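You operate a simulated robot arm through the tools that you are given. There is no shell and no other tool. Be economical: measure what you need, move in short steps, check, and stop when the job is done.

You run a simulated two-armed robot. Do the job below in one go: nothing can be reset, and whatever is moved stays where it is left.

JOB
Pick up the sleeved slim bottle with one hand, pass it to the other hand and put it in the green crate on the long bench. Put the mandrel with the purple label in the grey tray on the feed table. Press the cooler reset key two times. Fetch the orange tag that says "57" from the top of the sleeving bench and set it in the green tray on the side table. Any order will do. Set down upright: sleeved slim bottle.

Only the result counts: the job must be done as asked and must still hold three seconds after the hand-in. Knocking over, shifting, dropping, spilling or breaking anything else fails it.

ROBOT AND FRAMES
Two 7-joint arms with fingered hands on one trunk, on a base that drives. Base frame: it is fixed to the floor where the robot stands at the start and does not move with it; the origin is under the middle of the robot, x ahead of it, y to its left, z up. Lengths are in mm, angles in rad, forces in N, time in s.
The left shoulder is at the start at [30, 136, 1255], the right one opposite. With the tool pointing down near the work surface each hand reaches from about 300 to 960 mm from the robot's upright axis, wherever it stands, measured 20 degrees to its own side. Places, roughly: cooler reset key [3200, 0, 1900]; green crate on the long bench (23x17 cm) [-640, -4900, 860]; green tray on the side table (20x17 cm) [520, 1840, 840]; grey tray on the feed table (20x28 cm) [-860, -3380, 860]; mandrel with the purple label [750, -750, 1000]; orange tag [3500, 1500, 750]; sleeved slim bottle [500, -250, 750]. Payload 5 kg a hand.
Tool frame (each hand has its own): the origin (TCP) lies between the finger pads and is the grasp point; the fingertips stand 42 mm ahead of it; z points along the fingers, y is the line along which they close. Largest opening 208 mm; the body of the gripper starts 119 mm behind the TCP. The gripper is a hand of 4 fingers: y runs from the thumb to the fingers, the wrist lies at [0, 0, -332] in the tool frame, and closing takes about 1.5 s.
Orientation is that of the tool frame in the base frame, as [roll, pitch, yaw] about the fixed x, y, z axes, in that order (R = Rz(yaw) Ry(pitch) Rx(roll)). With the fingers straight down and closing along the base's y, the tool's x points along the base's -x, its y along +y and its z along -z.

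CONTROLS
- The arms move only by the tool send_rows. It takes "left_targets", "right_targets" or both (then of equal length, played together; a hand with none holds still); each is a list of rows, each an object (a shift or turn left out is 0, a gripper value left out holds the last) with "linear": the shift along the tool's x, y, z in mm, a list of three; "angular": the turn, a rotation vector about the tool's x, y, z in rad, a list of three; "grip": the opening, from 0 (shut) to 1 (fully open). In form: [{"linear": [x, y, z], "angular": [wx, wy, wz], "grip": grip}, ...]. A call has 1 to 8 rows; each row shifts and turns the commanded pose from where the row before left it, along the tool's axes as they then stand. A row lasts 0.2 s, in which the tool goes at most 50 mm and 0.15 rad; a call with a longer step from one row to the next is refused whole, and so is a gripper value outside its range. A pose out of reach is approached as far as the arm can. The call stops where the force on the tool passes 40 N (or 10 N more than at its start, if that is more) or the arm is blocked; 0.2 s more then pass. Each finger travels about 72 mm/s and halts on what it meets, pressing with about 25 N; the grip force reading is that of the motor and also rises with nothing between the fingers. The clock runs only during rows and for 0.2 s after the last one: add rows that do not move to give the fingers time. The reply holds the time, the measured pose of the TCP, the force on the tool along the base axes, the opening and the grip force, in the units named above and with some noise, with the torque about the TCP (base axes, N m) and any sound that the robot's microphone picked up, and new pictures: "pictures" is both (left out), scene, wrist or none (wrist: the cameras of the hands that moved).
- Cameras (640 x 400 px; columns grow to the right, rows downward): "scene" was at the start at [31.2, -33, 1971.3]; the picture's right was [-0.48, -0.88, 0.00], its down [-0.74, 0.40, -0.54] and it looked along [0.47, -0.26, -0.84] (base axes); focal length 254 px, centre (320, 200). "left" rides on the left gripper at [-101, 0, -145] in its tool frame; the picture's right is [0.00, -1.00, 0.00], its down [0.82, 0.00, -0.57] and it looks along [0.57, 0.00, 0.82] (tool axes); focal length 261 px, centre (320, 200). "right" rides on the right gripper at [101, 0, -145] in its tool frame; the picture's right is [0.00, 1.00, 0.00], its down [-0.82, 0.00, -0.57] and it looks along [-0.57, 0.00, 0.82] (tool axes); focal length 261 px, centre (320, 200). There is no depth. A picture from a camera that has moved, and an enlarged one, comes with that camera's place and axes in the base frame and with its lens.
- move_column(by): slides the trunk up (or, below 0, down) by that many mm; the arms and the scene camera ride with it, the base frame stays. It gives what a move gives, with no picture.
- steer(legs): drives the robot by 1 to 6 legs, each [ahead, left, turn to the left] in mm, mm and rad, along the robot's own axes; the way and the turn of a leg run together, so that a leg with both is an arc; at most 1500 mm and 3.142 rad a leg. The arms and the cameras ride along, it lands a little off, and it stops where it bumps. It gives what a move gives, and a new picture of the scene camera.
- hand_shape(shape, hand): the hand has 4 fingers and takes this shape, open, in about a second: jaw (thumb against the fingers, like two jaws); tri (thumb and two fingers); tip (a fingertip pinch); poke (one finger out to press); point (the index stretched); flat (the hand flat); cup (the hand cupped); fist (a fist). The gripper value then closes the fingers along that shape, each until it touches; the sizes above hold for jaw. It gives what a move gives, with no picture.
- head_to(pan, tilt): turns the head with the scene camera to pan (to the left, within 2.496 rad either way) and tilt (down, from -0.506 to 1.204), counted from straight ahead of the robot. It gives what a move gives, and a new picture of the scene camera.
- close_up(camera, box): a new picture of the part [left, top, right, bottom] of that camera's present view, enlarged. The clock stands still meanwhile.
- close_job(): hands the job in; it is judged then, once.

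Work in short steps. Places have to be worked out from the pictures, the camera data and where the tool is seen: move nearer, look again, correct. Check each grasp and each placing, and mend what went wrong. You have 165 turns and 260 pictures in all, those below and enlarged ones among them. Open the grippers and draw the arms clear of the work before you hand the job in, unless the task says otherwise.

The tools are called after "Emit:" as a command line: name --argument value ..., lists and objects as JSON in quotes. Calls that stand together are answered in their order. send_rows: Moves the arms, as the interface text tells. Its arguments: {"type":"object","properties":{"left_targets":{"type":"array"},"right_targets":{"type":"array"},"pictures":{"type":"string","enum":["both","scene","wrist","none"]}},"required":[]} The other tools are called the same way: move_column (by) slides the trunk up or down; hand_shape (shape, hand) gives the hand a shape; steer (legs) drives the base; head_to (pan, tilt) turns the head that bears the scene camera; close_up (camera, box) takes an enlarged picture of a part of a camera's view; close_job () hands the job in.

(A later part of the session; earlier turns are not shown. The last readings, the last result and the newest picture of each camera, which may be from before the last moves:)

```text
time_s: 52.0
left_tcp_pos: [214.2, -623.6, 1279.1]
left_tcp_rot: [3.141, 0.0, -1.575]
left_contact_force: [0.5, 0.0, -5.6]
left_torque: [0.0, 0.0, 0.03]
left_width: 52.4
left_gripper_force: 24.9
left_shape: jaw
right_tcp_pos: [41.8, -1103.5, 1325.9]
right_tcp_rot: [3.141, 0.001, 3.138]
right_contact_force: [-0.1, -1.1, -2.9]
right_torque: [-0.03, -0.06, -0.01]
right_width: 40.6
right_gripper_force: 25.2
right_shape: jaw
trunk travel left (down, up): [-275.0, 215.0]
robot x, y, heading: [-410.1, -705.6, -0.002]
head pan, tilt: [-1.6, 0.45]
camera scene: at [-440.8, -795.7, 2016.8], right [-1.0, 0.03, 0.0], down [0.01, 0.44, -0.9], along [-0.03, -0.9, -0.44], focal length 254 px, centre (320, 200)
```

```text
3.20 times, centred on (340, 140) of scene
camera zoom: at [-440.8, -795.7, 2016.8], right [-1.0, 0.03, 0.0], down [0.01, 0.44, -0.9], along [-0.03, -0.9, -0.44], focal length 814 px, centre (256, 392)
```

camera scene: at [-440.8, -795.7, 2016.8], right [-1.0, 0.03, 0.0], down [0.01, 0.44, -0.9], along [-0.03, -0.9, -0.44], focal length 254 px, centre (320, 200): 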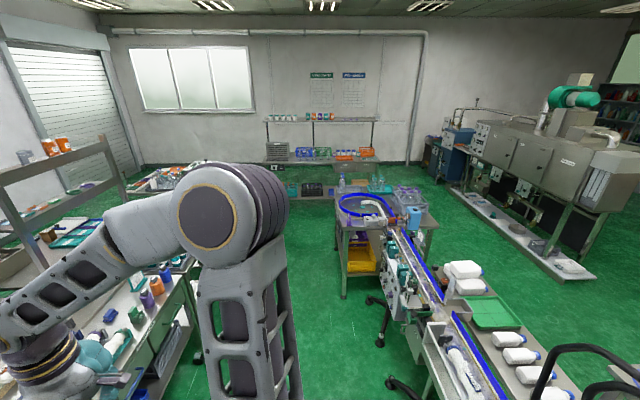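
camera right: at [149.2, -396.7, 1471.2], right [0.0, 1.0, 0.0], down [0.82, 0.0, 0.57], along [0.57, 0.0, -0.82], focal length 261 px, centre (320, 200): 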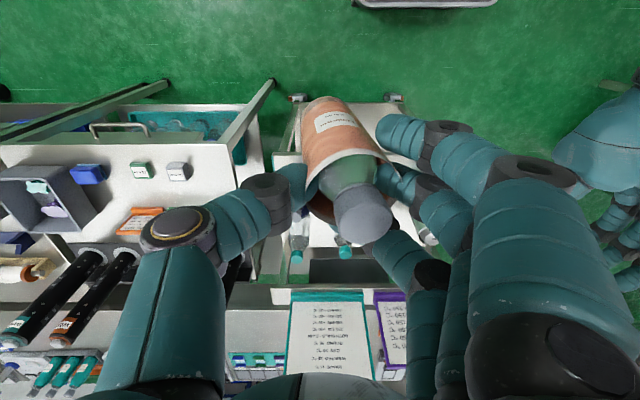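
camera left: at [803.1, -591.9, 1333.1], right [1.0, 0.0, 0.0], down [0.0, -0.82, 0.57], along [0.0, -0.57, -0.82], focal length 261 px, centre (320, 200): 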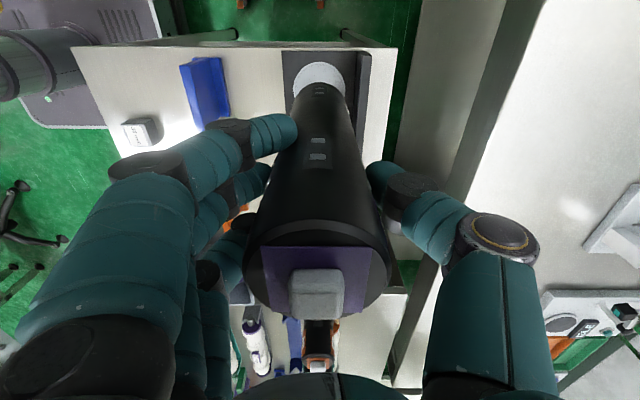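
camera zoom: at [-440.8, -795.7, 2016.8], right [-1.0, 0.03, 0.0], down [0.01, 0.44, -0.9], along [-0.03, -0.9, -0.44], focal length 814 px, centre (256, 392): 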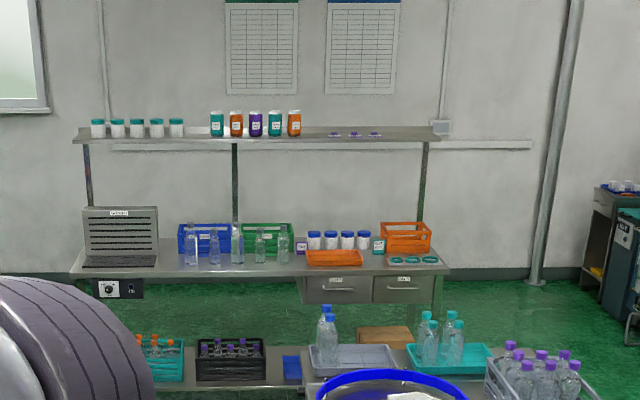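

The grey tray sits at the feed table's near-left far corner and already holds two bottles; the free space is toward -x. I raise the trunk for clearance, turn right to face -y and drive down the corridor.

Emit:
move_column --by 200

Emit:
head_to --pan 0 --tilt 0.7

Emit:
steer --legs '[[0, 0, -1.571], [600, 200, 0]]'

```text
time_s: 54.2
left_tcp_pos: [214.8, -622.9, 1478.7]
left_tcp_rot: [3.139, 0.0, -1.575]
left_contact_force: [-0.9, 0.0, -5.9]
left_torque: [0.0, -0.03, 0.02]
left_width: 52.0
left_gripper_force: 25.3
left_shape: jaw
right_tcp_pos: [41.7, -1103.7, 1524.9]
right_tcp_rot: [-3.141, -0.001, 3.136]
right_contact_force: [0.8, 0.4, -2.9]
right_torque: [-0.06, -0.02, -0.01]
right_width: 40.5
right_gripper_force: 25.4
right_shape: jaw
trunk travel left (down, up): [-475.0, 15.0]
robot x, y, heading: [-412.0, -704.3, -0.003]
head pan, tilt: [-1.6, 0.45]
```

```text
time_s: 55.9
left_tcp_pos: [215.2, -623.7, 1481.3]
left_tcp_rot: [3.139, 0.0, -1.574]
left_contact_force: [0.2, -0.7, -6.4]
left_torque: [0.0, -0.02, 0.02]
left_width: 52.2
left_gripper_force: 24.9
left_shape: jaw
right_tcp_pos: [41.6, -1103.5, 1524.6]
right_tcp_rot: [-3.142, 0.001, 3.134]
right_contact_force: [0.4, 0.0, -2.1]
right_torque: [-0.06, 0.01, -0.01]
right_width: 40.5
right_gripper_force: 25.1
right_shape: jaw
trunk travel left (down, up): [-475.0, 15.0]
robot x, y, heading: [-411.2, -703.7, -0.005]
head pan, tilt: [0.0, 0.7]
camera scene: at [-352.5, -704.2, 2194.6], right [0.0, -1.0, 0.0], down [-0.64, 0.0, -0.76], along [0.76, 0.0, -0.64], focal length 254 px, centre (320, 200)
```

scene: 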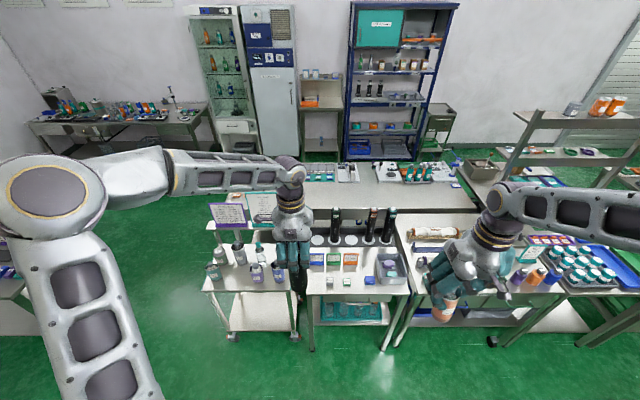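

```text
time_s: 63.2
left_tcp_pos: [-131.5, -1924.4, 1480.7]
left_tcp_rot: [3.139, 0.0, 3.136]
left_contact_force: [0.2, 1.2, -6.5]
left_torque: [-0.02, -0.02, 0.0]
left_width: 51.9
left_gripper_force: 25.4
left_shape: jaw
right_tcp_pos: [-611.1, -1751.0, 1525.5]
right_tcp_rot: [-3.141, 0.0, 1.566]
right_contact_force: [0.5, -0.4, -2.5]
right_torque: [0.01, 0.02, 0.01]
right_width: 40.6
right_gripper_force: 24.9
right_shape: jaw
trunk travel left (down, up): [-475.0, 15.0]
robot x, y, heading: [-211.6, -1300.3, -1.575]
head pan, tilt: [0.0, 0.7]
camera scene: at [-212.5, -1357.9, 2194.7], right [-1.0, 0.01, 0.0], down [0.0, 0.64, -0.76], along [0.0, -0.76, -0.64], focal length 254 px, centre (320, 200)
```

scene: 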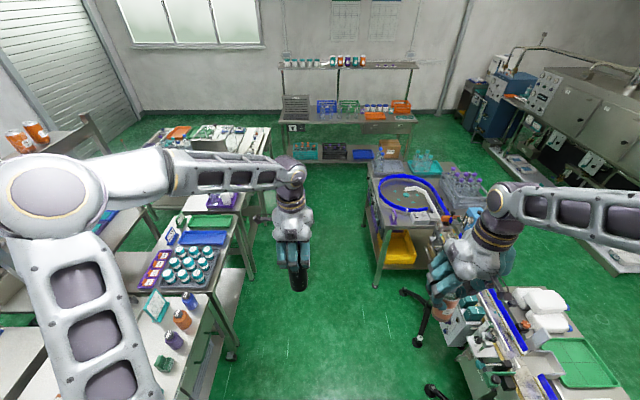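

The corridor is clear. I drive on to about (-150, -3150), then look right at the feed table.

Emit:
steer --legs '[[1200, 50, 0], [600, 0, 0]]'

Emit:
head_to --pan -1.2 --tilt 0.8

```text
time_s: 72.2
left_tcp_pos: [-71.0, -3712.7, 1479.5]
left_tcp_rot: [3.14, 0.001, -3.135]
left_contact_force: [0.0, -0.5, -6.3]
left_torque: [-0.05, 0.0, 0.03]
left_width: 52.0
left_gripper_force: 25.1
left_shape: jaw
right_tcp_pos: [-552.7, -3544.9, 1524.7]
right_tcp_rot: [3.14, -0.001, 1.575]
right_contact_force: [0.3, 0.2, -2.2]
right_torque: [-0.05, 0.03, 0.01]
right_width: 40.4
right_gripper_force: 25.3
right_shape: jaw
trunk travel left (down, up): [-475.0, 15.0]
robot x, y, heading: [-158.9, -3092.8, -1.565]
head pan, tilt: [0.0, 0.7]
camera scene: at [-157.5, -3146.8, 2194.7], right [-1.0, 0.0, 0.0], down [0.0, 0.64, -0.77], along [0.0, -0.76, -0.64], focal length 254 px, centre (320, 200)
```

scene: 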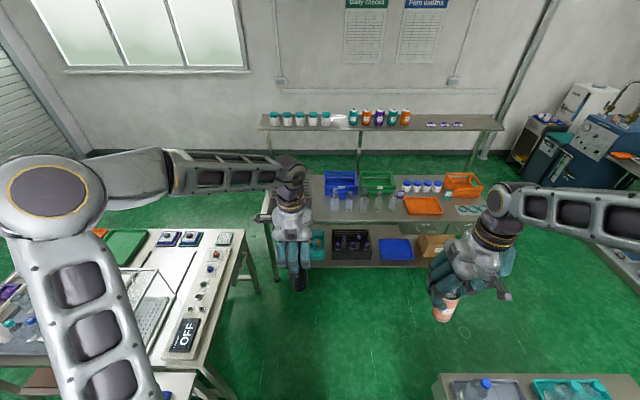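

```text
time_s: 73.6
left_tcp_pos: [-70.4, -3714.1, 1479.6]
left_tcp_rot: [3.139, 0.0, -3.137]
left_contact_force: [0.4, 0.0, -6.2]
left_torque: [0.01, -0.01, 0.0]
left_width: 51.6
left_gripper_force: 24.9
left_shape: jaw
right_tcp_pos: [-553.0, -3545.0, 1525.8]
right_tcp_rot: [3.14, -0.004, 1.574]
right_contact_force: [0.7, -0.4, -3.3]
right_torque: [-0.03, 0.06, 0.0]
right_width: 40.5
right_gripper_force: 25.3
right_shape: jaw
trunk travel left (down, up): [-475.0, 15.0]
robot x, y, heading: [-154.9, -3093.6, -1.567]
head pan, tilt: [-1.201, 0.799]
camera scene: at [-233.0, -3092.6, 2186.4], right [-0.37, 0.93, 0.0], down [0.67, 0.26, -0.7], along [-0.65, -0.25, -0.72], focal length 254 px, centre (320, 200)
```

scene: 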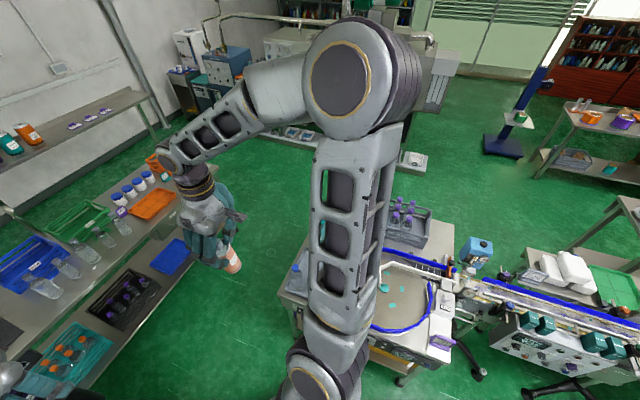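

The tray is hidden behind the right arm. Everything there is well below my hands, so I turn to face -x toward the feed table.

Emit:
steer --legs '[[0, 0, -1.571]]'

Emit:
head_to --pan 0.3 --tilt 0.95

```text
time_s: 77.8
left_tcp_pos: [-778.6, -3186.6, 1480.7]
left_tcp_rot: [3.14, -0.001, 1.588]
left_contact_force: [-0.4, 0.3, -5.8]
left_torque: [-0.02, -0.02, 0.0]
left_width: 51.5
left_gripper_force: 25.0
left_shape: jaw
right_tcp_pos: [-615.7, -2703.4, 1526.4]
right_tcp_rot: [-3.14, -0.001, 0.017]
right_contact_force: [0.3, 0.8, -2.6]
right_torque: [0.02, 0.0, 0.02]
right_width: 40.7
right_gripper_force: 24.8
right_shape: jaw
trunk travel left (down, up): [-475.0, 15.0]
robot x, y, heading: [-155.2, -3096.7, -3.124]
head pan, tilt: [-1.201, 0.799]
camera scene: at [-159.2, -3016.2, 2186.4], right [0.93, 0.38, 0.0], down [0.27, -0.66, -0.7], along [-0.26, 0.65, -0.72], focal length 254 px, centre (320, 200)
```

scene: 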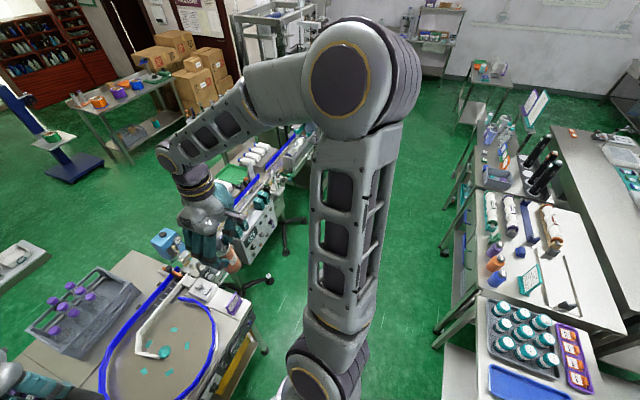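

```text
time_s: 79.4
left_tcp_pos: [-778.7, -3186.5, 1480.3]
left_tcp_rot: [3.139, 0.0, 1.589]
left_contact_force: [-0.4, 0.1, -7.2]
left_torque: [-0.03, 0.01, 0.03]
left_width: 51.6
left_gripper_force: 25.4
left_shape: jaw
right_tcp_pos: [-615.8, -2703.6, 1525.1]
right_tcp_rot: [3.14, -0.002, 0.018]
right_contact_force: [0.4, 0.0, -2.6]
right_torque: [0.03, -0.01, 0.02]
right_width: 40.4
right_gripper_force: 24.7
right_shape: jaw
trunk travel left (down, up): [-475.0, 15.0]
robot x, y, heading: [-158.3, -3091.6, -3.125]
head pan, tilt: [0.3, 0.949]
camera scene: at [-197.8, -3113.6, 2174.8], right [-0.31, 0.95, 0.0], down [0.77, 0.25, -0.58], along [-0.55, -0.18, -0.81], focal length 254 px, centre (320, 200)
```

scene: 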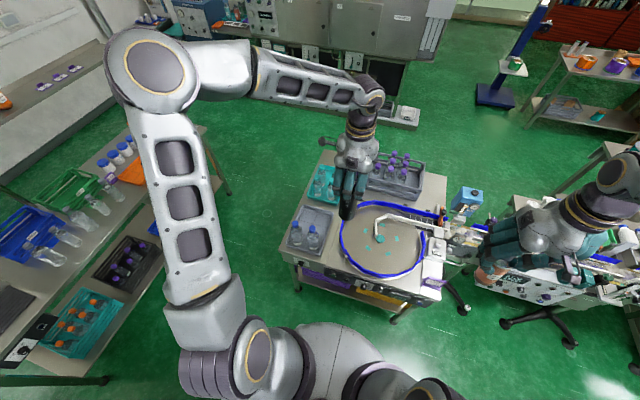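

Now the tray is visible with its two bottles at the near side. I enlarge it to measure the free area.

Emit:
close_up --camera "scene" --box '[270, 160, 390, 280]'

Emit:
close_up --camera "left" --box '[0, 0, 640, 400]'

```text
3.33 times, centred on (330, 220) of scene
camera zoom: at [-197.8, -3113.6, 2174.8], right [-0.31, 0.95, 0.0], down [0.77, 0.25, -0.58], along [-0.55, -0.18, -0.81], focal length 848 px, centre (287, 133)
```

zoom: 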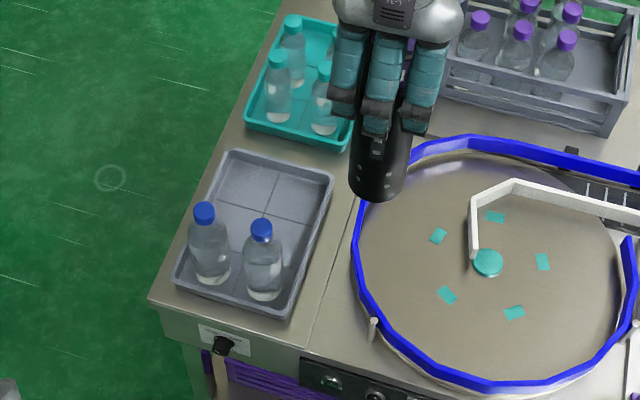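

```text
1.00 times, centred on (320, 200) of left (not enlarged: the box is as wide or as high as the picture)
camera zoom: at [-775.6, -3287.9, 1623.9], right [-1.0, -0.02, 0.0], down [-0.02, 0.82, 0.57], along [-0.01, 0.57, -0.82], focal length 261 px, centre (320, 200)
```

zoom: 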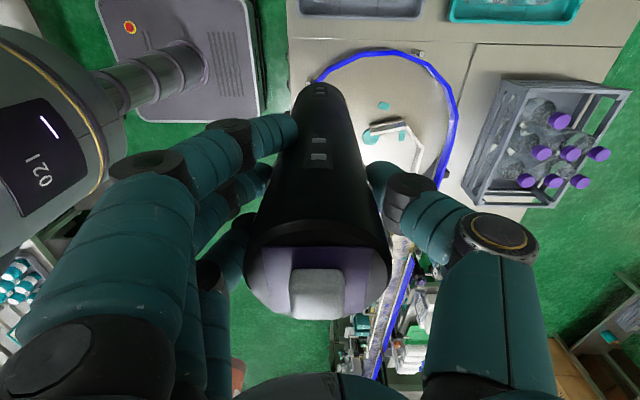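

Tray spans x -1005…-720, y -3484…-3288; the bottles stand at x≈-775. I'll stand the mandrel at about (-930, -3386). I first turn the hand 90° so the fingers open along y, away from the bottles.

Emit:
send_rows --left_targets '[{"angular": [0, 0, 0.15]}, {"angular": [0, 0, 0.15]}, {"angular": [0, 0, 0.15]}, {"angular": [0, 0, 0.15]}, {"angular": [0, 0, 0.15]}, {"angular": [0, 0, 0.15]}, {"angular": [0, 0, 0.15]}, {"angular": [0, 0, 0.15]}]' --pictures "none"

Emit:
send_rows --left_targets '[{"angular": [0, 0, 0.15]}, {"angular": [0, 0, 0.15]}, {"angular": [0, 0, 0.08]}]' --pictures "none"

Emit:
steer --legs '[[30, 130, 0]]'

```text
time_s: 81.2
left_tcp_pos: [-777.3, -3187.1, 1480.2]
left_tcp_rot: [-3.141, -0.003, 0.389]
left_contact_force: [0.5, -0.4, -5.5]
left_torque: [0.01, -0.01, 0.01]
left_width: 51.4
left_gripper_force: 25.0
left_shape: jaw
right_tcp_pos: [-615.5, -2703.2, 1524.7]
right_tcp_rot: [3.14, -0.002, 0.018]
right_contact_force: [-0.3, 0.1, -2.5]
right_torque: [0.04, 0.02, -0.03]
right_width: 40.1
right_gripper_force: 25.3
right_shape: jaw
trunk travel left (down, up): [-475.0, 15.0]
robot x, y, heading: [-157.3, -3093.3, -3.124]
head pan, tilt: [0.3, 0.949]
```

```text
time_s: 82.0
left_tcp_pos: [-777.7, -3187.7, 1480.2]
left_tcp_rot: [3.141, -0.003, 0.008]
left_contact_force: [0.0, -0.1, -5.2]
left_torque: [0.05, 0.01, 0.03]
left_width: 51.2
left_gripper_force: 25.4
left_shape: jaw
right_tcp_pos: [-615.2, -2702.4, 1525.7]
right_tcp_rot: [3.141, -0.001, 0.017]
right_contact_force: [0.0, 0.0, -3.0]
right_torque: [0.01, 0.03, -0.01]
right_width: 40.5
right_gripper_force: 25.0
right_shape: jaw
trunk travel left (down, up): [-475.0, 15.0]
robot x, y, heading: [-156.8, -3092.7, -3.12]
head pan, tilt: [0.3, 0.949]
```

```text
time_s: 83.3
left_tcp_pos: [-804.4, -3317.7, 1480.8]
left_tcp_rot: [3.141, -0.002, 0.009]
left_contact_force: [-0.1, -0.1, -6.4]
left_torque: [-0.01, 0.01, 0.02]
left_width: 51.3
left_gripper_force: 25.0
left_shape: jaw
right_tcp_pos: [-644.7, -2832.2, 1524.1]
right_tcp_rot: [-3.141, -0.002, 0.017]
right_contact_force: [-0.2, -0.3, -2.8]
right_torque: [0.02, 0.04, 0.02]
right_width: 40.3
right_gripper_force: 25.3
right_shape: jaw
trunk travel left (down, up): [-475.0, 15.0]
robot x, y, heading: [-186.0, -3222.1, -3.122]
head pan, tilt: [0.3, 0.949]
camera scene: at [-225.2, -3243.2, 2174.9], right [-0.31, 0.95, 0.0], down [0.77, 0.25, -0.58], along [-0.55, -0.18, -0.81], focal length 254 px, centre (320, 200)
```

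scene: 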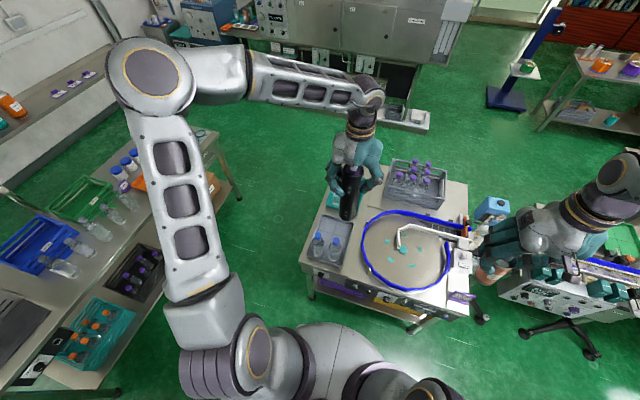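

I move above the free spot, lower the trunk, and look.

Emit:
send_rows --left_targets '[{"linear": [-42, 23, 0]}, {"linear": [-42, 23, 0]}, {"linear": [-42, 22, 0]}]' --pictures "none"

Emit:
move_column --by -200

Emit:
close_up --camera "scene" --box '[270, 130, 450, 280]'

Emit:
close_up --camera "left" --box '[0, 0, 640, 400]'

```text
time_s: 84.1
left_tcp_pos: [-932.1, -3389.7, 1479.8]
left_tcp_rot: [-3.139, -0.006, 0.011]
left_contact_force: [-1.4, -0.4, -7.7]
left_torque: [0.03, -0.01, -0.02]
left_width: 51.5
left_gripper_force: 24.6
left_shape: jaw
right_tcp_pos: [-645.7, -2836.4, 1524.1]
right_tcp_rot: [-3.139, -0.003, 0.02]
right_contact_force: [-0.8, 0.0, -3.0]
right_torque: [0.17, -0.13, -0.01]
right_width: 40.3
right_gripper_force: 24.3
right_shape: jaw
trunk travel left (down, up): [-475.0, 15.0]
robot x, y, heading: [-183.6, -3223.9, -3.123]
head pan, tilt: [0.3, 0.949]
```

```text
time_s: 86.3
left_tcp_pos: [-931.4, -3387.5, 1281.8]
left_tcp_rot: [-3.141, -0.001, 0.01]
left_contact_force: [0.7, -0.1, -6.0]
left_torque: [-0.02, 0.0, 0.01]
left_width: 51.3
left_gripper_force: 24.7
left_shape: jaw
right_tcp_pos: [-645.1, -2834.1, 1325.1]
right_tcp_rot: [-3.14, -0.001, 0.019]
right_contact_force: [-0.3, -0.7, -2.8]
right_torque: [0.02, -0.03, 0.01]
right_width: 40.3
right_gripper_force: 24.9
right_shape: jaw
trunk travel left (down, up): [-275.0, 215.0]
robot x, y, heading: [-186.2, -3220.5, -3.119]
head pan, tilt: [0.3, 0.949]
```

```text
2.67 times, centred on (360, 205) of scene
camera zoom: at [-225.5, -3244.7, 1975.1], right [-0.31, 0.95, 0.0], down [0.77, 0.26, -0.58], along [-0.55, -0.18, -0.81], focal length 678 px, centre (213, 187)
```

zoom: 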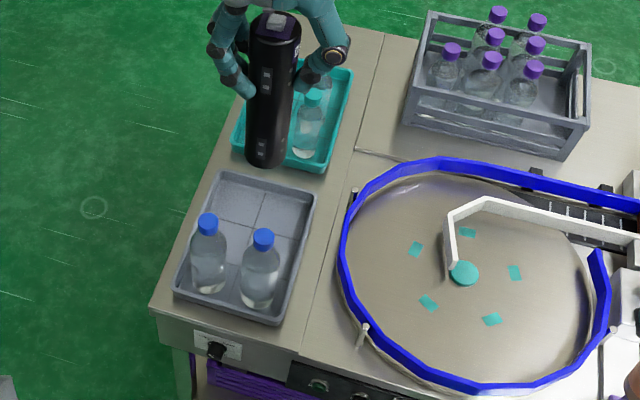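

```text
1.00 times, centred on (320, 200) of left (not enlarged: the box is as wide or as high as the picture)
camera zoom: at [-1031.5, -3389.3, 1425.6], right [-0.01, 1.0, 0.0], down [0.82, 0.01, 0.57], along [0.57, 0.01, -0.82], focal length 261 px, centre (320, 200)
```

zoom: 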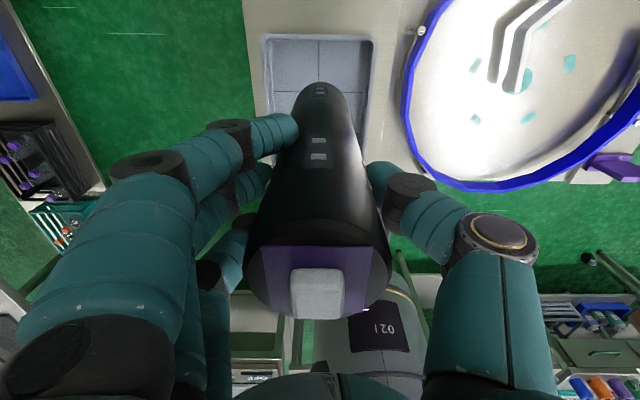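

Alignment with the tray (centre y≈-3389) is good. I lower to just above the tray floor, then creep until contact.

Emit:
send_rows --left_targets '[{"linear": [0, 0, 42]}, {"linear": [0, 0, 42]}, {"linear": [0, 0, 42]}, {"linear": [0, 0, 35]}, {}]' --pictures "none"

Emit:
close_up --camera "scene" --box '[270, 130, 450, 280]'

```text
time_s: 87.5
left_tcp_pos: [-930.6, -3386.4, 1119.7]
left_tcp_rot: [-3.142, -0.001, 0.01]
left_contact_force: [0.0, 0.4, -6.4]
left_torque: [-0.07, 0.05, -0.01]
left_width: 51.3
left_gripper_force: 24.9
left_shape: jaw
right_tcp_pos: [-642.6, -2833.9, 1325.8]
right_tcp_rot: [3.141, 0.0, 0.017]
right_contact_force: [1.8, -0.6, -2.7]
right_torque: [0.03, 0.09, -0.01]
right_width: 40.4
right_gripper_force: 24.7
right_shape: jaw
trunk travel left (down, up): [-275.0, 215.0]
robot x, y, heading: [-182.6, -3225.2, -3.128]
head pan, tilt: [0.3, 0.949]
```

```text
2.67 times, centred on (360, 205) of scene
camera zoom: at [-224.2, -3244.1, 1975.0], right [-0.31, 0.95, 0.0], down [0.77, 0.25, -0.58], along [-0.55, -0.18, -0.81], focal length 678 px, centre (213, 187)
```

zoom: 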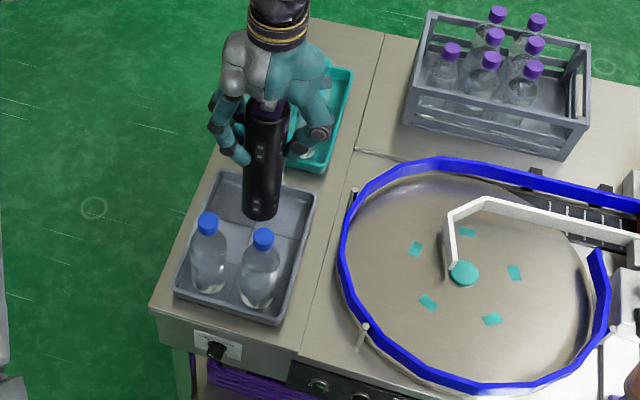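

The bottom is just above the floor of the tray. I creep down.

Emit:
send_rows --left_targets '[{"linear": [0, 0, 7]}, {"linear": [0, 0, 7]}, {"linear": [0, 0, 6]}]' --pictures "none"

```text
time_s: 88.3
left_tcp_pos: [-931.6, -3388.0, 1099.5]
left_tcp_rot: [3.141, -0.002, 0.012]
left_contact_force: [-0.7, 0.6, -5.7]
left_torque: [0.01, -0.03, 0.01]
left_width: 51.3
left_gripper_force: 25.0
left_shape: jaw
right_tcp_pos: [-644.1, -2834.3, 1325.0]
right_tcp_rot: [-3.141, -0.003, 0.018]
right_contact_force: [-0.1, 0.7, -3.0]
right_torque: [0.05, -0.02, 0.01]
right_width: 40.3
right_gripper_force: 25.2
right_shape: jaw
trunk travel left (down, up): [-275.0, 215.0]
robot x, y, heading: [-186.9, -3222.9, -3.122]
head pan, tilt: [0.3, 0.949]
```

No contact yet; continuing in small steps.

Emit:
send_rows --left_targets '[{"linear": [0, 0, 5]}, {"linear": [0, 0, 5]}, {"linear": [0, 0, 5]}]' --pictures "none"

Emit:
close_up --camera "scene" --box '[310, 160, 410, 260]'

```text
time_s: 89.1
left_tcp_pos: [-930.8, -3386.6, 1085.4]
left_tcp_rot: [3.141, -0.003, 0.012]
left_contact_force: [-0.6, 0.0, -5.8]
left_torque: [-0.01, 0.0, -0.03]
left_width: 50.8
left_gripper_force: 24.9
left_shape: jaw
right_tcp_pos: [-643.8, -2835.6, 1325.0]
right_tcp_rot: [-3.141, -0.001, 0.019]
right_contact_force: [-0.2, 0.2, -2.3]
right_torque: [0.01, 0.01, -0.01]
right_width: 40.4
right_gripper_force: 24.7
right_shape: jaw
trunk travel left (down, up): [-275.0, 215.0]
robot x, y, heading: [-182.0, -3222.3, -3.123]
head pan, tilt: [0.3, 0.949]
```

```text
4.00 times, centred on (360, 210) of scene
camera zoom: at [-225.7, -3244.6, 1974.8], right [-0.31, 0.95, 0.0], down [0.77, 0.26, -0.58], along [-0.55, -0.18, -0.81], focal length 1018 px, centre (160, 160)
```

zoom: 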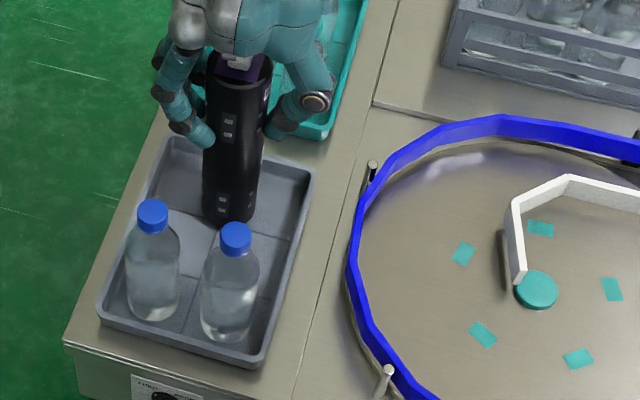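

Nearly touching. A few more small steps.

Emit:
send_rows --left_targets '[{"linear": [0, 0, 4]}, {"linear": [0, 0, 4]}, {"linear": [0, 0, 4]}, {"linear": [0, 0, 4]}]' --pictures "none"

```text
time_s: 90.1
left_tcp_pos: [-931.6, -3385.9, 1075.2]
left_tcp_rot: [-3.141, 0.004, 0.011]
left_contact_force: [3.4, 0.5, 30.5]
left_torque: [-0.01, -0.13, 0.0]
left_width: 52.7
left_gripper_force: 24.9
left_shape: jaw
right_tcp_pos: [-640.6, -2832.8, 1326.5]
right_tcp_rot: [3.141, -0.001, 0.019]
right_contact_force: [0.2, -0.8, -3.3]
right_torque: [0.06, 0.0, -0.01]
right_width: 40.5
right_gripper_force: 24.7
right_shape: jaw
trunk travel left (down, up): [-275.0, 215.0]
robot x, y, heading: [-186.6, -3223.0, -3.123]
head pan, tilt: [0.3, 0.949]
```

Contact: it stands on the tray floor. I ease 2 mm and open gently.

Emit:
send_rows --left_targets '[{"linear": [0, 0, -2]}, {"grip": 0.28}, {"grip": 0.33}, {"grip": 0.4}, {"grip": 0.5}, {"grip": 0.6}, {"grip": 0.6}]' --pictures "wrist"

Emit:
close_up --camera "scene" --box '[310, 160, 410, 260]'

```text
time_s: 91.7
left_tcp_pos: [-930.8, -3387.1, 1070.6]
left_tcp_rot: [3.141, -0.002, 0.01]
left_contact_force: [0.4, -0.1, -0.3]
left_torque: [-0.01, -0.03, 0.0]
left_width: 124.1
left_gripper_force: 0.0
left_shape: jaw
right_tcp_pos: [-643.7, -2833.9, 1324.5]
right_tcp_rot: [3.14, -0.002, 0.019]
right_contact_force: [0.5, 0.1, -3.5]
right_torque: [0.02, -0.02, 0.02]
right_width: 40.6
right_gripper_force: 25.7
right_shape: jaw
trunk travel left (down, up): [-275.0, 215.0]
robot x, y, heading: [-185.1, -3224.9, -3.123]
head pan, tilt: [0.3, 0.949]
camera left: at [-1031.1, -3389.1, 1215.2], right [-0.01, 1.0, 0.0], down [0.82, 0.01, 0.57], along [0.57, 0.01, -0.82], focal length 261 px, centre (320, 200)
```

left: 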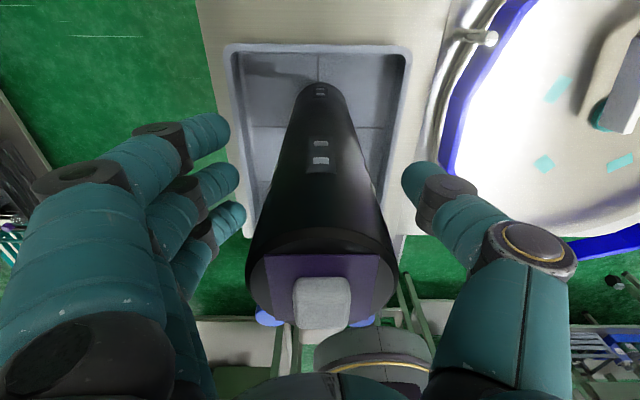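

```text
4.00 times, centred on (360, 210) of scene
camera zoom: at [-225.3, -3244.5, 1974.9], right [-0.31, 0.95, 0.0], down [0.77, 0.25, -0.58], along [-0.55, -0.18, -0.81], focal length 1018 px, centre (160, 160)
```

zoom: 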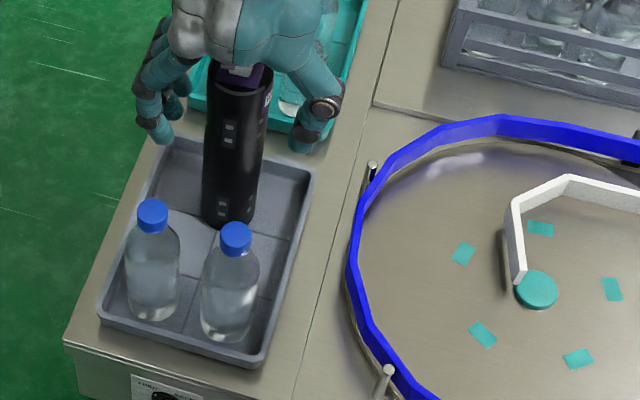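

The mandrel stands freely in the tray. I raise the hand straight up off it.

Emit:
send_rows --left_targets '[{"linear": [0, 0, -15]}, {"linear": [0, 0, -40]}, {"linear": [0, 0, -45]}, {"linear": [0, 0, -45]}, {"linear": [0, 0, -45]}, {"linear": [0, 0, -45]}, {"linear": [45, 0, -15]}, {"linear": [45, 0, 0]}]' --pictures "wrist"

Emit:
move_column --by 150

Emit:
send_rows --left_targets '[{"linear": [45, 0, 0]}, {"linear": [45, 0, 0]}, {"linear": [45, 0, 0]}, {"linear": [45, 0, 0]}]' --pictures "scene"

```text
time_s: 93.5
left_tcp_pos: [-840.8, -3384.5, 1323.5]
left_tcp_rot: [3.141, 0.001, 0.011]
left_contact_force: [1.0, 0.0, -0.7]
left_torque: [-0.07, 0.1, 0.0]
left_width: 124.1
left_gripper_force: 0.0
left_shape: jaw
right_tcp_pos: [-641.7, -2834.2, 1325.9]
right_tcp_rot: [3.141, 0.0, 0.018]
right_contact_force: [0.5, 0.1, -2.0]
right_torque: [0.0, 0.05, 0.01]
right_width: 40.5
right_gripper_force: 24.7
right_shape: jaw
trunk travel left (down, up): [-275.0, 215.0]
robot x, y, heading: [-189.1, -3221.7, -3.127]
head pan, tilt: [0.3, 0.949]
camera left: at [-939.9, -3386.8, 1466.2], right [-0.01, 1.0, 0.0], down [0.82, 0.01, 0.57], along [0.57, 0.01, -0.82], focal length 261 px, centre (320, 200)
```

left: 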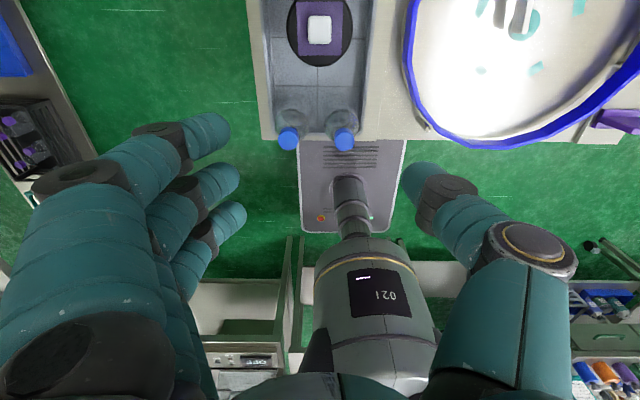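

```text
time_s: 95.2
left_tcp_pos: [-841.4, -3385.3, 1470.4]
left_tcp_rot: [3.141, -0.003, 0.011]
left_contact_force: [-0.1, -0.5, 0.2]
left_torque: [0.01, -0.03, 0.01]
left_width: 124.2
left_gripper_force: 0.1
left_shape: jaw
right_tcp_pos: [-644.0, -2833.4, 1473.7]
right_tcp_rot: [-3.141, -0.001, 0.018]
right_contact_force: [0.0, -0.8, -3.4]
right_torque: [0.03, -0.01, 0.01]
right_width: 40.4
right_gripper_force: 25.1
right_shape: jaw
trunk travel left (down, up): [-425.0, 65.0]
robot x, y, heading: [-178.8, -3225.3, -3.116]
head pan, tilt: [0.3, 0.949]
```

```text
time_s: 96.2
left_tcp_pos: [-657.0, -3383.8, 1475.2]
left_tcp_rot: [3.141, 0.002, 0.01]
left_contact_force: [1.7, 0.7, 0.4]
left_torque: [-0.08, 0.3, -0.03]
left_width: 124.3
left_gripper_force: 0.1
left_shape: jaw
right_tcp_pos: [-638.8, -2833.6, 1475.1]
right_tcp_rot: [3.14, 0.0, 0.018]
right_contact_force: [1.9, 0.3, -3.3]
right_torque: [-0.03, 0.25, 0.01]
right_width: 40.3
right_gripper_force: 25.0
right_shape: jaw
trunk travel left (down, up): [-425.0, 65.0]
robot x, y, heading: [-186.6, -3221.0, -3.125]
head pan, tilt: [0.3, 0.949]
camera scene: at [-218.9, -3243.3, 2125.1], right [-0.31, 0.95, 0.0], down [0.77, 0.25, -0.58], along [-0.56, -0.18, -0.81], focal length 254 px, centre (320, 200)
```

scene: 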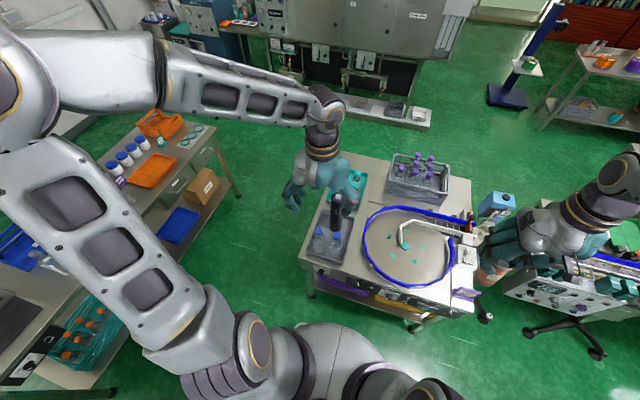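

Mandrel placed. Now I turn left to face -y and drive to the long bench with the bottle.

Emit:
steer --legs '[[0, 0, 1.555], [600, 0, 0], [150, -230, 0]]'

Emit:
head_to --pan -0.2 --tilt 0.9

```text
time_s: 104.9
left_tcp_pos: [-266.2, -4449.5, 1474.6]
left_tcp_rot: [3.141, -0.002, 1.557]
left_contact_force: [-0.1, 0.4, 0.1]
left_torque: [-0.02, 0.04, 0.0]
left_width: 124.5
left_gripper_force: 0.0
left_shape: jaw
right_tcp_pos: [-815.5, -4419.2, 1475.3]
right_tcp_rot: [3.141, 0.001, 1.565]
right_contact_force: [0.2, 0.3, -2.9]
right_torque: [-0.02, 0.04, -0.01]
right_width: 40.3
right_gripper_force: 25.0
right_shape: jaw
trunk travel left (down, up): [-425.0, 65.0]
robot x, y, heading: [-417.9, -3973.3, -1.574]
head pan, tilt: [0.3, 0.949]
camera scene: at [-394.2, -4009.3, 2124.9], right [-0.96, -0.29, 0.0], down [-0.24, 0.78, -0.58], along [0.17, -0.56, -0.81], focal length 254 px, centre (320, 200)
```

scene: 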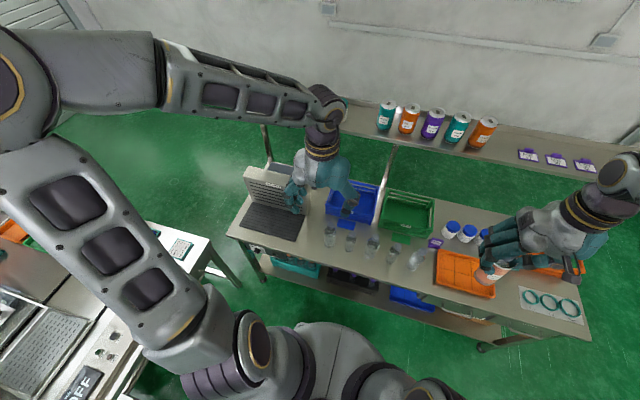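

```text
time_s: 105.9
left_tcp_pos: [-265.3, -4451.1, 1473.3]
left_tcp_rot: [3.141, -0.002, 1.557]
left_contact_force: [0.7, 0.0, -0.4]
left_torque: [-0.01, 0.05, 0.01]
left_width: 124.3
left_gripper_force: 0.0
left_shape: jaw
right_tcp_pos: [-815.8, -4419.2, 1475.6]
right_tcp_rot: [-3.141, 0.001, 1.565]
right_contact_force: [-0.1, 0.2, -2.9]
right_torque: [-0.03, 0.03, 0.0]
right_width: 40.4
right_gripper_force: 25.1
right_shape: jaw
trunk travel left (down, up): [-425.0, 65.0]
robot x, y, heading: [-414.6, -3970.8, -1.578]
head pan, tilt: [-0.201, 0.901]
camera scene: at [-430.9, -4014.0, 2128.5], right [-0.98, 0.2, 0.0], down [0.16, 0.77, -0.62], along [-0.13, -0.61, -0.78], focal length 254 px, centre (320, 200)
```

scene: 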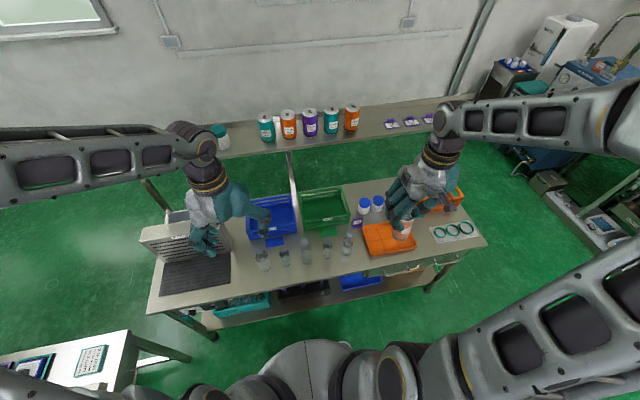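

The green crate is empty; a shelf with cans runs above the back of the bench. I enlarge to measure the crate and shelf edge.

Emit:
close_up --camera "scene" --box '[240, 90, 440, 290]'

Emit:
close_up --camera "right" --box '[0, 0, 640, 400]'

Emit:
close_up --camera "left" --box '[0, 0, 640, 400]'

```text
2.00 times, centred on (340, 190) of scene
camera zoom: at [-430.9, -4014.0, 2128.5], right [-0.98, 0.2, 0.0], down [0.16, 0.77, -0.62], along [-0.13, -0.61, -0.78], focal length 509 px, centre (280, 220)
```

zoom: 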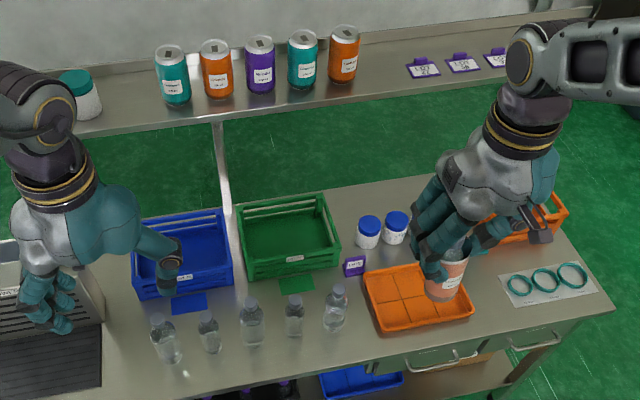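

```text
1.00 times, centred on (320, 200) of right (not enlarged: the box is as wide or as high as the picture)
camera zoom: at [-813.0, -4319.3, 1620.3], right [1.0, -0.01, 0.0], down [-0.01, -0.82, 0.57], along [-0.01, -0.57, -0.82], focal length 261 px, centre (320, 200)
```

zoom: 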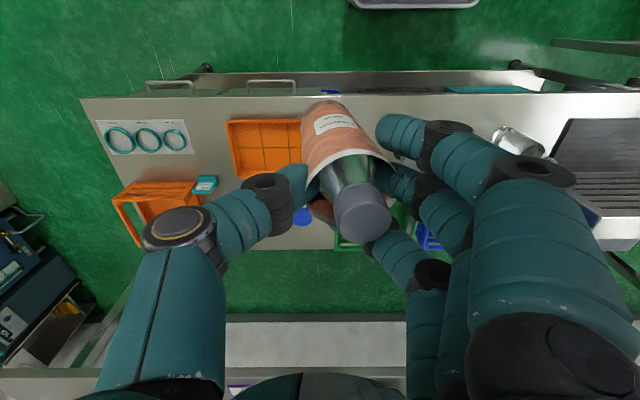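

```text
1.00 times, centred on (320, 200) of left (not enlarged: the box is as wide or as high as the picture)
camera zoom: at [-265.6, -4551.6, 1616.8], right [-1.0, 0.01, 0.0], down [0.01, 0.82, 0.57], along [0.0, 0.57, -0.82], focal length 261 px, centre (320, 200)
```

zoom: 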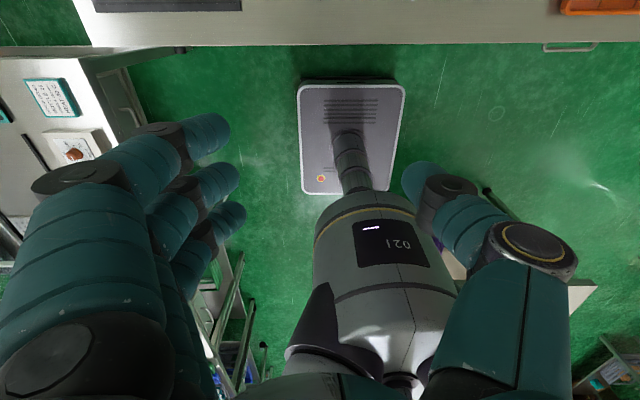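

The shelf may overhang the crate, so I need its height. I lower the trunk for a second viewpoint.

Emit:
move_column --by -150

Emit:
close_up --camera "scene" --box '[240, 90, 440, 290]'

```text
time_s: 107.6
left_tcp_pos: [-265.8, -4451.8, 1324.1]
left_tcp_rot: [-3.142, -0.002, 1.557]
left_contact_force: [-0.1, 0.5, 0.4]
left_torque: [-0.03, -0.01, 0.01]
left_width: 124.3
left_gripper_force: 0.0
left_shape: jaw
right_tcp_pos: [-815.0, -4419.5, 1325.2]
right_tcp_rot: [-3.141, -0.003, 1.566]
right_contact_force: [0.5, -0.6, -2.4]
right_torque: [-0.02, 0.03, 0.04]
right_width: 40.1
right_gripper_force: 25.1
right_shape: jaw
trunk travel left (down, up): [-275.0, 215.0]
robot x, y, heading: [-414.6, -3966.9, -1.576]
head pan, tilt: [-0.201, 0.901]
```

```text
2.00 times, centred on (340, 190) of scene
camera zoom: at [-431.6, -4014.2, 1978.7], right [-0.98, 0.2, 0.0], down [0.16, 0.77, -0.62], along [-0.13, -0.61, -0.78], focal length 509 px, centre (280, 220)
```

zoom: 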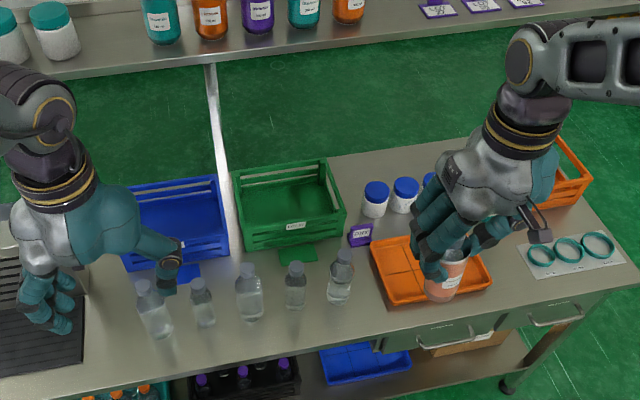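

The shelf's front edge is about y≈-4940, z≈1350; setting the bottle at y≈-4875 leaves room. In hand, the bottle leans ~7°, so I turn the right hand to make it plumb and edge closer.

Emit:
send_rows --right_targets '[{"angular": [-0.065, 0, 0]}, {"angular": [-0.064, 0, 0]}]' --pictures "wrist"

Emit:
steer --legs '[[80, -60, 0]]'

Emit:
close_up --camera "scene" --box '[340, 100, 500, 260]'

```text
time_s: 108.2
left_tcp_pos: [-266.1, -4450.1, 1322.1]
left_tcp_rot: [3.141, -0.002, 1.558]
left_contact_force: [0.3, 0.8, -0.3]
left_torque: [0.0, 0.0, -0.02]
left_width: 124.5
left_gripper_force: 0.1
left_shape: jaw
right_tcp_pos: [-815.9, -4419.3, 1324.9]
right_tcp_rot: [3.011, 0.0, 1.566]
right_contact_force: [0.2, -0.3, -2.6]
right_torque: [0.0, 0.05, 0.04]
right_width: 40.4
right_gripper_force: 25.1
right_shape: jaw
trunk travel left (down, up): [-275.0, 215.0]
robot x, y, heading: [-416.9, -3968.1, -1.575]
head pan, tilt: [-0.201, 0.901]
camera right: at [-832.7, -4319.8, 1468.8], right [0.99, -0.01, 0.13], down [-0.08, -0.82, 0.57], along [0.1, -0.57, -0.81], focal length 261 px, centre (320, 200)
```

right: 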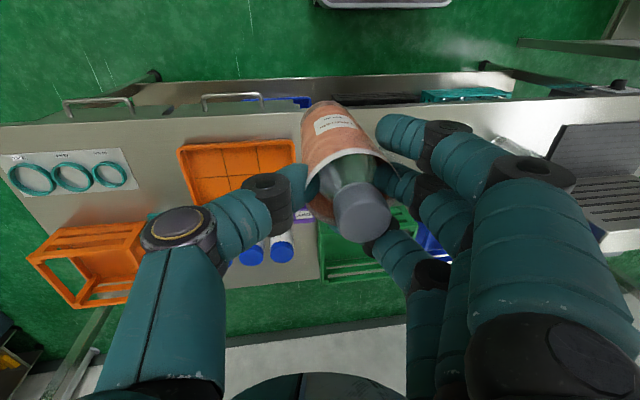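

```text
time_s: 109.4
left_tcp_pos: [-326.5, -4530.9, 1323.0]
left_tcp_rot: [-3.141, -0.003, 1.557]
left_contact_force: [-0.7, -0.6, -0.8]
left_torque: [0.13, -0.09, -0.03]
left_width: 124.3
left_gripper_force: 0.1
left_shape: jaw
right_tcp_pos: [-875.8, -4500.6, 1324.1]
right_tcp_rot: [3.013, -0.002, 1.566]
right_contact_force: [0.2, -0.4, -3.5]
right_torque: [0.07, 0.0, 0.0]
right_width: 40.1
right_gripper_force: 24.7
right_shape: jaw
trunk travel left (down, up): [-275.0, 215.0]
robot x, y, heading: [-477.6, -4051.6, -1.573]
head pan, tilt: [-0.201, 0.901]
camera scene: at [-493.0, -4095.7, 1978.5], right [-0.98, 0.2, 0.0], down [0.16, 0.77, -0.62], along [-0.13, -0.61, -0.78], focal length 254 px, centre (320, 200)
```

scene: 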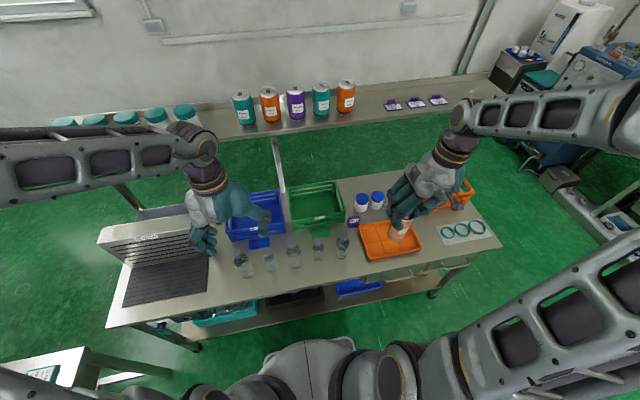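

```text
2.50 times, centred on (420, 180) of scene
camera zoom: at [-493.0, -4095.7, 1978.5], right [-0.98, 0.2, 0.0], down [0.16, 0.77, -0.62], along [-0.13, -0.61, -0.78], focal length 636 px, centre (70, 250)
```

zoom: 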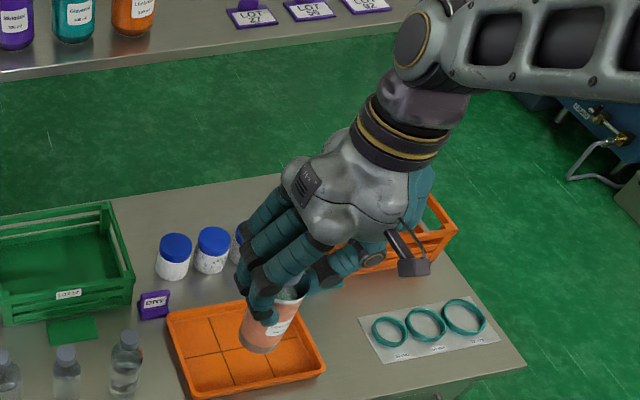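

The bottle is plumb within a few degrees; its axis is about +18 mm in x from the TCP. I move partway toward the crate and look with the wrist camera.

Emit:
send_rows --right_targets '[{"linear": [-31, 25.7, 11]}, {"linear": [-31, 25.7, 11]}, {"linear": [-31, 25.7, 11]}, {"linear": [-31, 25.7, 11]}, {"linear": [-31, 25.7, 11]}, {"linear": [-31, 25.7, 11]}, {"linear": [-31, 25.7, 11]}, {"linear": [-31, 25.7, 11]}]' --pictures "both"

Emit:
close_up --camera "scene" --box '[240, 80, 400, 240]'

```text
time_s: 111.2
left_tcp_pos: [-325.3, -4532.5, 1322.7]
left_tcp_rot: [-3.141, -0.004, 1.557]
left_contact_force: [0.7, -0.3, 0.2]
left_torque: [0.15, 0.1, -0.03]
left_width: 124.4
left_gripper_force: 0.1
left_shape: jaw
right_tcp_pos: [-662.4, -4749.8, 1262.6]
right_tcp_rot: [3.016, -0.001, 1.562]
right_contact_force: [-0.5, -0.4, -2.1]
right_torque: [0.13, 0.04, 0.02]
right_width: 40.3
right_gripper_force: 24.3
right_shape: jaw
trunk travel left (down, up): [-275.0, 215.0]
robot x, y, heading: [-474.9, -4053.3, -1.575]
head pan, tilt: [-0.201, 0.901]
camera scene: at [-490.2, -4097.2, 1978.4], right [-0.98, 0.2, 0.0], down [0.16, 0.77, -0.62], along [-0.13, -0.61, -0.78], focal length 254 px, centre (320, 200)
camera right: at [-678.5, -4650.8, 1406.4], right [0.99, -0.01, 0.13], down [-0.08, -0.82, 0.56], along [0.1, -0.57, -0.82], focal length 261 px, centre (320, 200)
```

scene: 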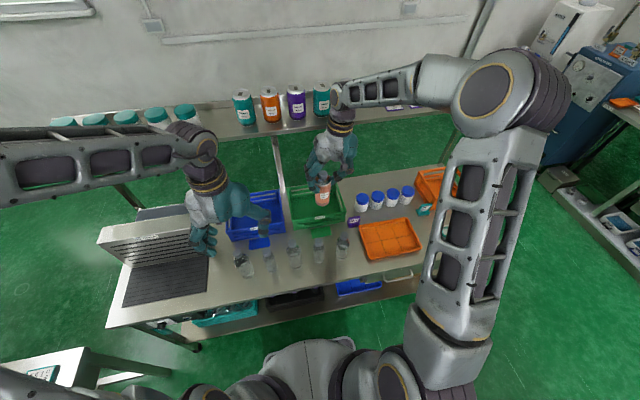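
right: 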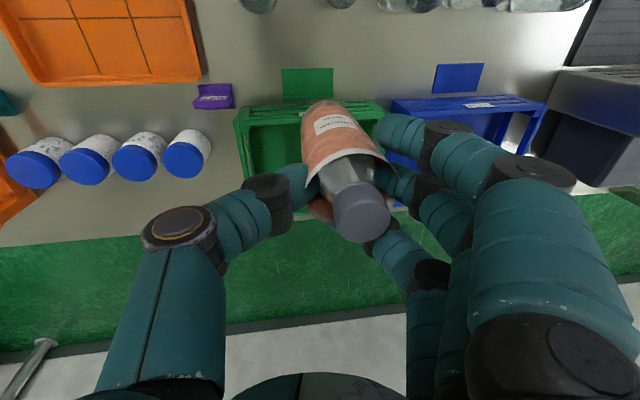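

```text
2.50 times, centred on (320, 160) of scene
camera zoom: at [-490.2, -4097.2, 1978.4], right [-0.98, 0.2, 0.0], down [0.16, 0.77, -0.62], along [-0.13, -0.61, -0.78], focal length 636 px, centre (320, 300)
```

zoom: 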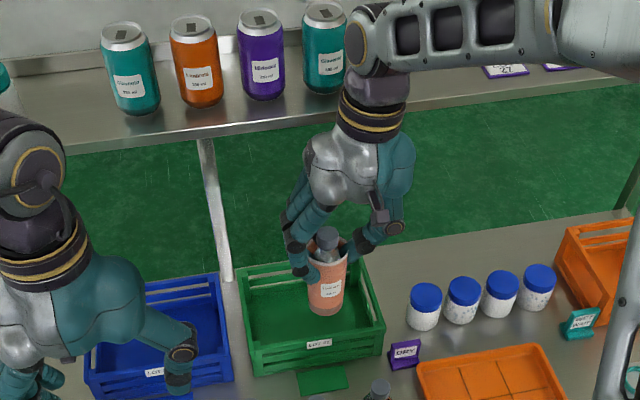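

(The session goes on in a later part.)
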